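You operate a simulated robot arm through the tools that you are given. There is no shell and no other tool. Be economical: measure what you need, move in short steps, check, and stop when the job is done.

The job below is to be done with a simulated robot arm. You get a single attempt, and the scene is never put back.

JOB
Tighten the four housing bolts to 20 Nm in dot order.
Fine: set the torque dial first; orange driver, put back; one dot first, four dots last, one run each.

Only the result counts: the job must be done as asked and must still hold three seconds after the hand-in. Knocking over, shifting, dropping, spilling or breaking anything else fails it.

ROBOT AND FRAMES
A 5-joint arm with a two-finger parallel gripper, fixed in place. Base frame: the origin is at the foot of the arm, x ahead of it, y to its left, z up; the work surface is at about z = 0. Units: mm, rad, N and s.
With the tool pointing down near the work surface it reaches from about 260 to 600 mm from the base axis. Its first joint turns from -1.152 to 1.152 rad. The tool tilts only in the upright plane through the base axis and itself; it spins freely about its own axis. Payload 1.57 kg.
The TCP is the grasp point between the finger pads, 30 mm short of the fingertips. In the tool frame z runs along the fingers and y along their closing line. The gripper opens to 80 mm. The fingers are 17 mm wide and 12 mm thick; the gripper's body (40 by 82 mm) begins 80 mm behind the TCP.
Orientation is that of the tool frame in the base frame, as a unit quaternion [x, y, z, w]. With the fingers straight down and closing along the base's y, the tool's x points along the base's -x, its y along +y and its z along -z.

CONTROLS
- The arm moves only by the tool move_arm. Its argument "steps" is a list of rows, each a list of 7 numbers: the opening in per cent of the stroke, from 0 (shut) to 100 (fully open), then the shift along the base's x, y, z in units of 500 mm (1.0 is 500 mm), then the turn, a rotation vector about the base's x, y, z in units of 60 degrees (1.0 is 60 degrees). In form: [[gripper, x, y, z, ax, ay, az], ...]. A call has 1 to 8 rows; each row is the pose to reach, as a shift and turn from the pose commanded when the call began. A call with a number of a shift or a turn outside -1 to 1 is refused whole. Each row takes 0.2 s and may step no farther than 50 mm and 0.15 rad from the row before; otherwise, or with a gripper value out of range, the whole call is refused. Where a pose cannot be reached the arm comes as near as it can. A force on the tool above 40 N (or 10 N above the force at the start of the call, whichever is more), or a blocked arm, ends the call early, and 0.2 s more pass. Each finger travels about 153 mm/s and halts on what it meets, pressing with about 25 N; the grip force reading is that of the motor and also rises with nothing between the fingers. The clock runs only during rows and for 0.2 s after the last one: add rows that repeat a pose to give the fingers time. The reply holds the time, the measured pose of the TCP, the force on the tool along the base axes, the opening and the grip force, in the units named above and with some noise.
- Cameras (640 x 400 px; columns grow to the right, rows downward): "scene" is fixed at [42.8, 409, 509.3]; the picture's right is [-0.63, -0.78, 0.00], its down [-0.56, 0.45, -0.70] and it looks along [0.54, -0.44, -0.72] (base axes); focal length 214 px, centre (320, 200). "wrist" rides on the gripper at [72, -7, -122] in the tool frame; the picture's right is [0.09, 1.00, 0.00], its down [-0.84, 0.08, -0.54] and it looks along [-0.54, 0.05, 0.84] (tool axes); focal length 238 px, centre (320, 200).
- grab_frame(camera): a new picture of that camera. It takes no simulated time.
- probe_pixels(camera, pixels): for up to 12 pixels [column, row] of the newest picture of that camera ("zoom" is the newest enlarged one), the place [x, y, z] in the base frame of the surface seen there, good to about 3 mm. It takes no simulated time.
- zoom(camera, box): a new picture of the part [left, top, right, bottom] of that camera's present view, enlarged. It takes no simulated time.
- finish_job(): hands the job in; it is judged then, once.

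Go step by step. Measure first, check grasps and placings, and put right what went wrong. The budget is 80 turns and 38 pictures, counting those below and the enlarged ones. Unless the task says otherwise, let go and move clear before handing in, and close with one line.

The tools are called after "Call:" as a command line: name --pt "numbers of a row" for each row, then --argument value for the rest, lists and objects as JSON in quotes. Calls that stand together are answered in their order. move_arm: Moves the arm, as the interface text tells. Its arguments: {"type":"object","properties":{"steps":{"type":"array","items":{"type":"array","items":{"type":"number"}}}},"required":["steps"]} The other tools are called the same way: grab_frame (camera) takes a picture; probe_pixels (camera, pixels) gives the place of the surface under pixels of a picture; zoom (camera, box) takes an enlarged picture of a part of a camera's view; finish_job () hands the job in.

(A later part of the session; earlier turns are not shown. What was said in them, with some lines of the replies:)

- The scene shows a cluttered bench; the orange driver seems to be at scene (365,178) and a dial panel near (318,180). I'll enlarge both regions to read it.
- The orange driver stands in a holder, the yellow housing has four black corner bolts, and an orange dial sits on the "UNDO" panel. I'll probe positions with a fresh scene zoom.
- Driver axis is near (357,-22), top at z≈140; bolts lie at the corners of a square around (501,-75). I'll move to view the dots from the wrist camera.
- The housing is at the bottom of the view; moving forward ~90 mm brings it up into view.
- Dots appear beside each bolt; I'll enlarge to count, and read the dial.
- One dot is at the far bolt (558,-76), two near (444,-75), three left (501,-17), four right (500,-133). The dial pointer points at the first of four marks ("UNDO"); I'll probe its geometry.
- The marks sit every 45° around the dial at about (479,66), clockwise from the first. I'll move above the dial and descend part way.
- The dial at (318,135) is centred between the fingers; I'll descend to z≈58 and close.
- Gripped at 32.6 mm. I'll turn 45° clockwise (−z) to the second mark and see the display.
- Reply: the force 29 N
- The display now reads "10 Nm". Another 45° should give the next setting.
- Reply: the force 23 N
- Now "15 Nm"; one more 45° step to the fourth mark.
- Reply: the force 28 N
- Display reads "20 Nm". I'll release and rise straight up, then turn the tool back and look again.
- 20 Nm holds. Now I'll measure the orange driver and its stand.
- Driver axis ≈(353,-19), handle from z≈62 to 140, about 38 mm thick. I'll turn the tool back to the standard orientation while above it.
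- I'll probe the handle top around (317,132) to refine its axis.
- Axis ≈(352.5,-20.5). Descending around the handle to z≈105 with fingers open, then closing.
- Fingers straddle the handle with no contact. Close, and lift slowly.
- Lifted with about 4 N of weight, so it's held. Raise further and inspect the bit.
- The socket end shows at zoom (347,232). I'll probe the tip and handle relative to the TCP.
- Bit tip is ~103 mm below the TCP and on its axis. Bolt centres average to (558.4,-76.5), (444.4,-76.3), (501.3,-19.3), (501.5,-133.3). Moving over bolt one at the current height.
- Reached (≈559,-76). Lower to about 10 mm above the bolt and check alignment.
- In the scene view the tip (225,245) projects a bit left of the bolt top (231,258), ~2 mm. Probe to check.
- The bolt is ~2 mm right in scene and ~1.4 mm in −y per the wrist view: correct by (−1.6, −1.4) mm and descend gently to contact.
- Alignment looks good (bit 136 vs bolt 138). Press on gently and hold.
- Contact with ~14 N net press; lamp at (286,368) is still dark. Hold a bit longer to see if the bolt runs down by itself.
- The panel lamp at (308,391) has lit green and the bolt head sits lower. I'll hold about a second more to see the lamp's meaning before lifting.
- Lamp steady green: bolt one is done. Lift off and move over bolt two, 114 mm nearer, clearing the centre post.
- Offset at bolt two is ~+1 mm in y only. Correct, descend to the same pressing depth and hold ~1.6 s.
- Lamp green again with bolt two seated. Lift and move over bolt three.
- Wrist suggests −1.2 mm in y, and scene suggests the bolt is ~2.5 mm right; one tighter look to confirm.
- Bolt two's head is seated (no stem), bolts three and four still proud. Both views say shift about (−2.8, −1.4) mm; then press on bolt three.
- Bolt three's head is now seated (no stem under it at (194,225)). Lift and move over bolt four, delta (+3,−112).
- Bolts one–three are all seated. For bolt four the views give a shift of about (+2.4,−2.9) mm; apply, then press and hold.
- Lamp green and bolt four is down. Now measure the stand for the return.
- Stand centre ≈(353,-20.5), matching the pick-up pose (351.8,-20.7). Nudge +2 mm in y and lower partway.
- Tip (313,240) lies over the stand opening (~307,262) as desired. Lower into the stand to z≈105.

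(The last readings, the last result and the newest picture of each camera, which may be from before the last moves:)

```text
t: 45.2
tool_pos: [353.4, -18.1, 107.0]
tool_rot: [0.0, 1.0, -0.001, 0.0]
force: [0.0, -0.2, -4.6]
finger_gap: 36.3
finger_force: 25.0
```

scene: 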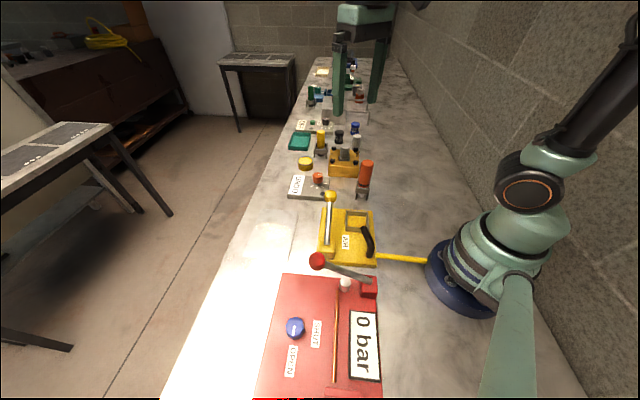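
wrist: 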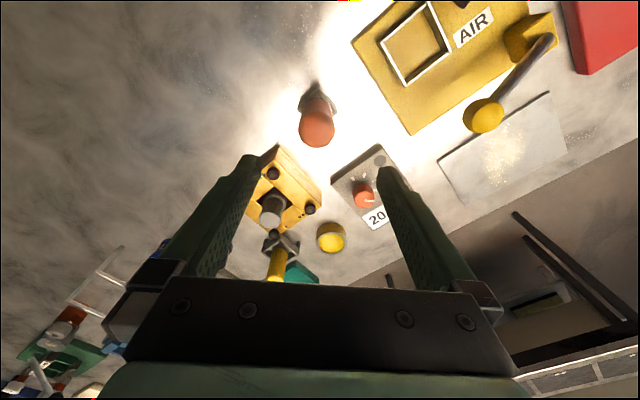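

Still hanging (−4.6 N); lower another few millimetres until it rests.

Call:
move_arm --pt "0 0 0 -0.002 0 0 0" --pt "0 0 0 -0.004 0 0 0" --pt "0 0 0 -0.004 0 0 0"

```text
t: 46.0
tool_pos: [353.8, -19.7, 104.0]
tool_rot: [0.0, 1.0, 0.0, 0.001]
force: [0.3, 0.6, -5.4]
finger_gap: 36.7
finger_force: 24.5
```

Call:
move_arm --pt "0 0 0 -0.002 0 0 0" --pt "0 0 0 -0.004 0 0 0" --pt "0 0 0 -0.004 0 0 0"

```text
t: 46.8
tool_pos: [353.1, -19.7, 101.9]
tool_rot: [0.0, 1.0, 0.0, 0.002]
force: [-3.2, 0.9, 19.5]
finger_gap: 36.5
finger_force: 25.2
```

It now rests (force +19.5 N). Ease up 1 mm, open, and rise clear.

Call:
move_arm --pt "0 0 0 0.002 0 0 0" --pt "52 0 0 0.002 0 0 0" --pt "80 0 0 0.002 0 0 0" --pt "100 0 0 0.002 0 0 0" --pt "100 0 0 0.05 0 0 0" --pt "100 0 0 0.14 0 0 0" --pt "100 0 0 0.23 0 0 0" --pt "100 0 0 0.3 0 0 0"

Call:
zoom --camera "scene" --box '[300, 130, 380, 210]'

```text
t: 48.6
tool_pos: [350.9, -19.7, 255.6]
tool_rot: [0.0, 1.0, 0.0, 0.0]
force: [0.3, -0.3, 0.4]
finger_gap: 79.7
finger_force: 0.1
```

```text
5.00 times, centred on (340, 170) of scene
```

zoom: 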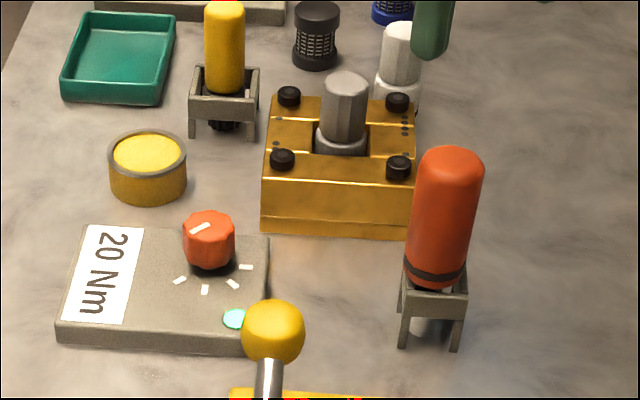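

The orange driver stands upright in its stand at (440,220). All four bolts look seated, the dial reads 20 Nm and the lamp at (235,318) is green, so I'm handing in.

Call:
finish_job

```text
The job is handed in.
```

The dial was set to 20 Nm first, then the four bolts were run down once each in dot order. All four heads look seated and the orange driver is back in its stand; the lamp was green in every check after bolts one, two and four, but I didn't check it while on bolt three.
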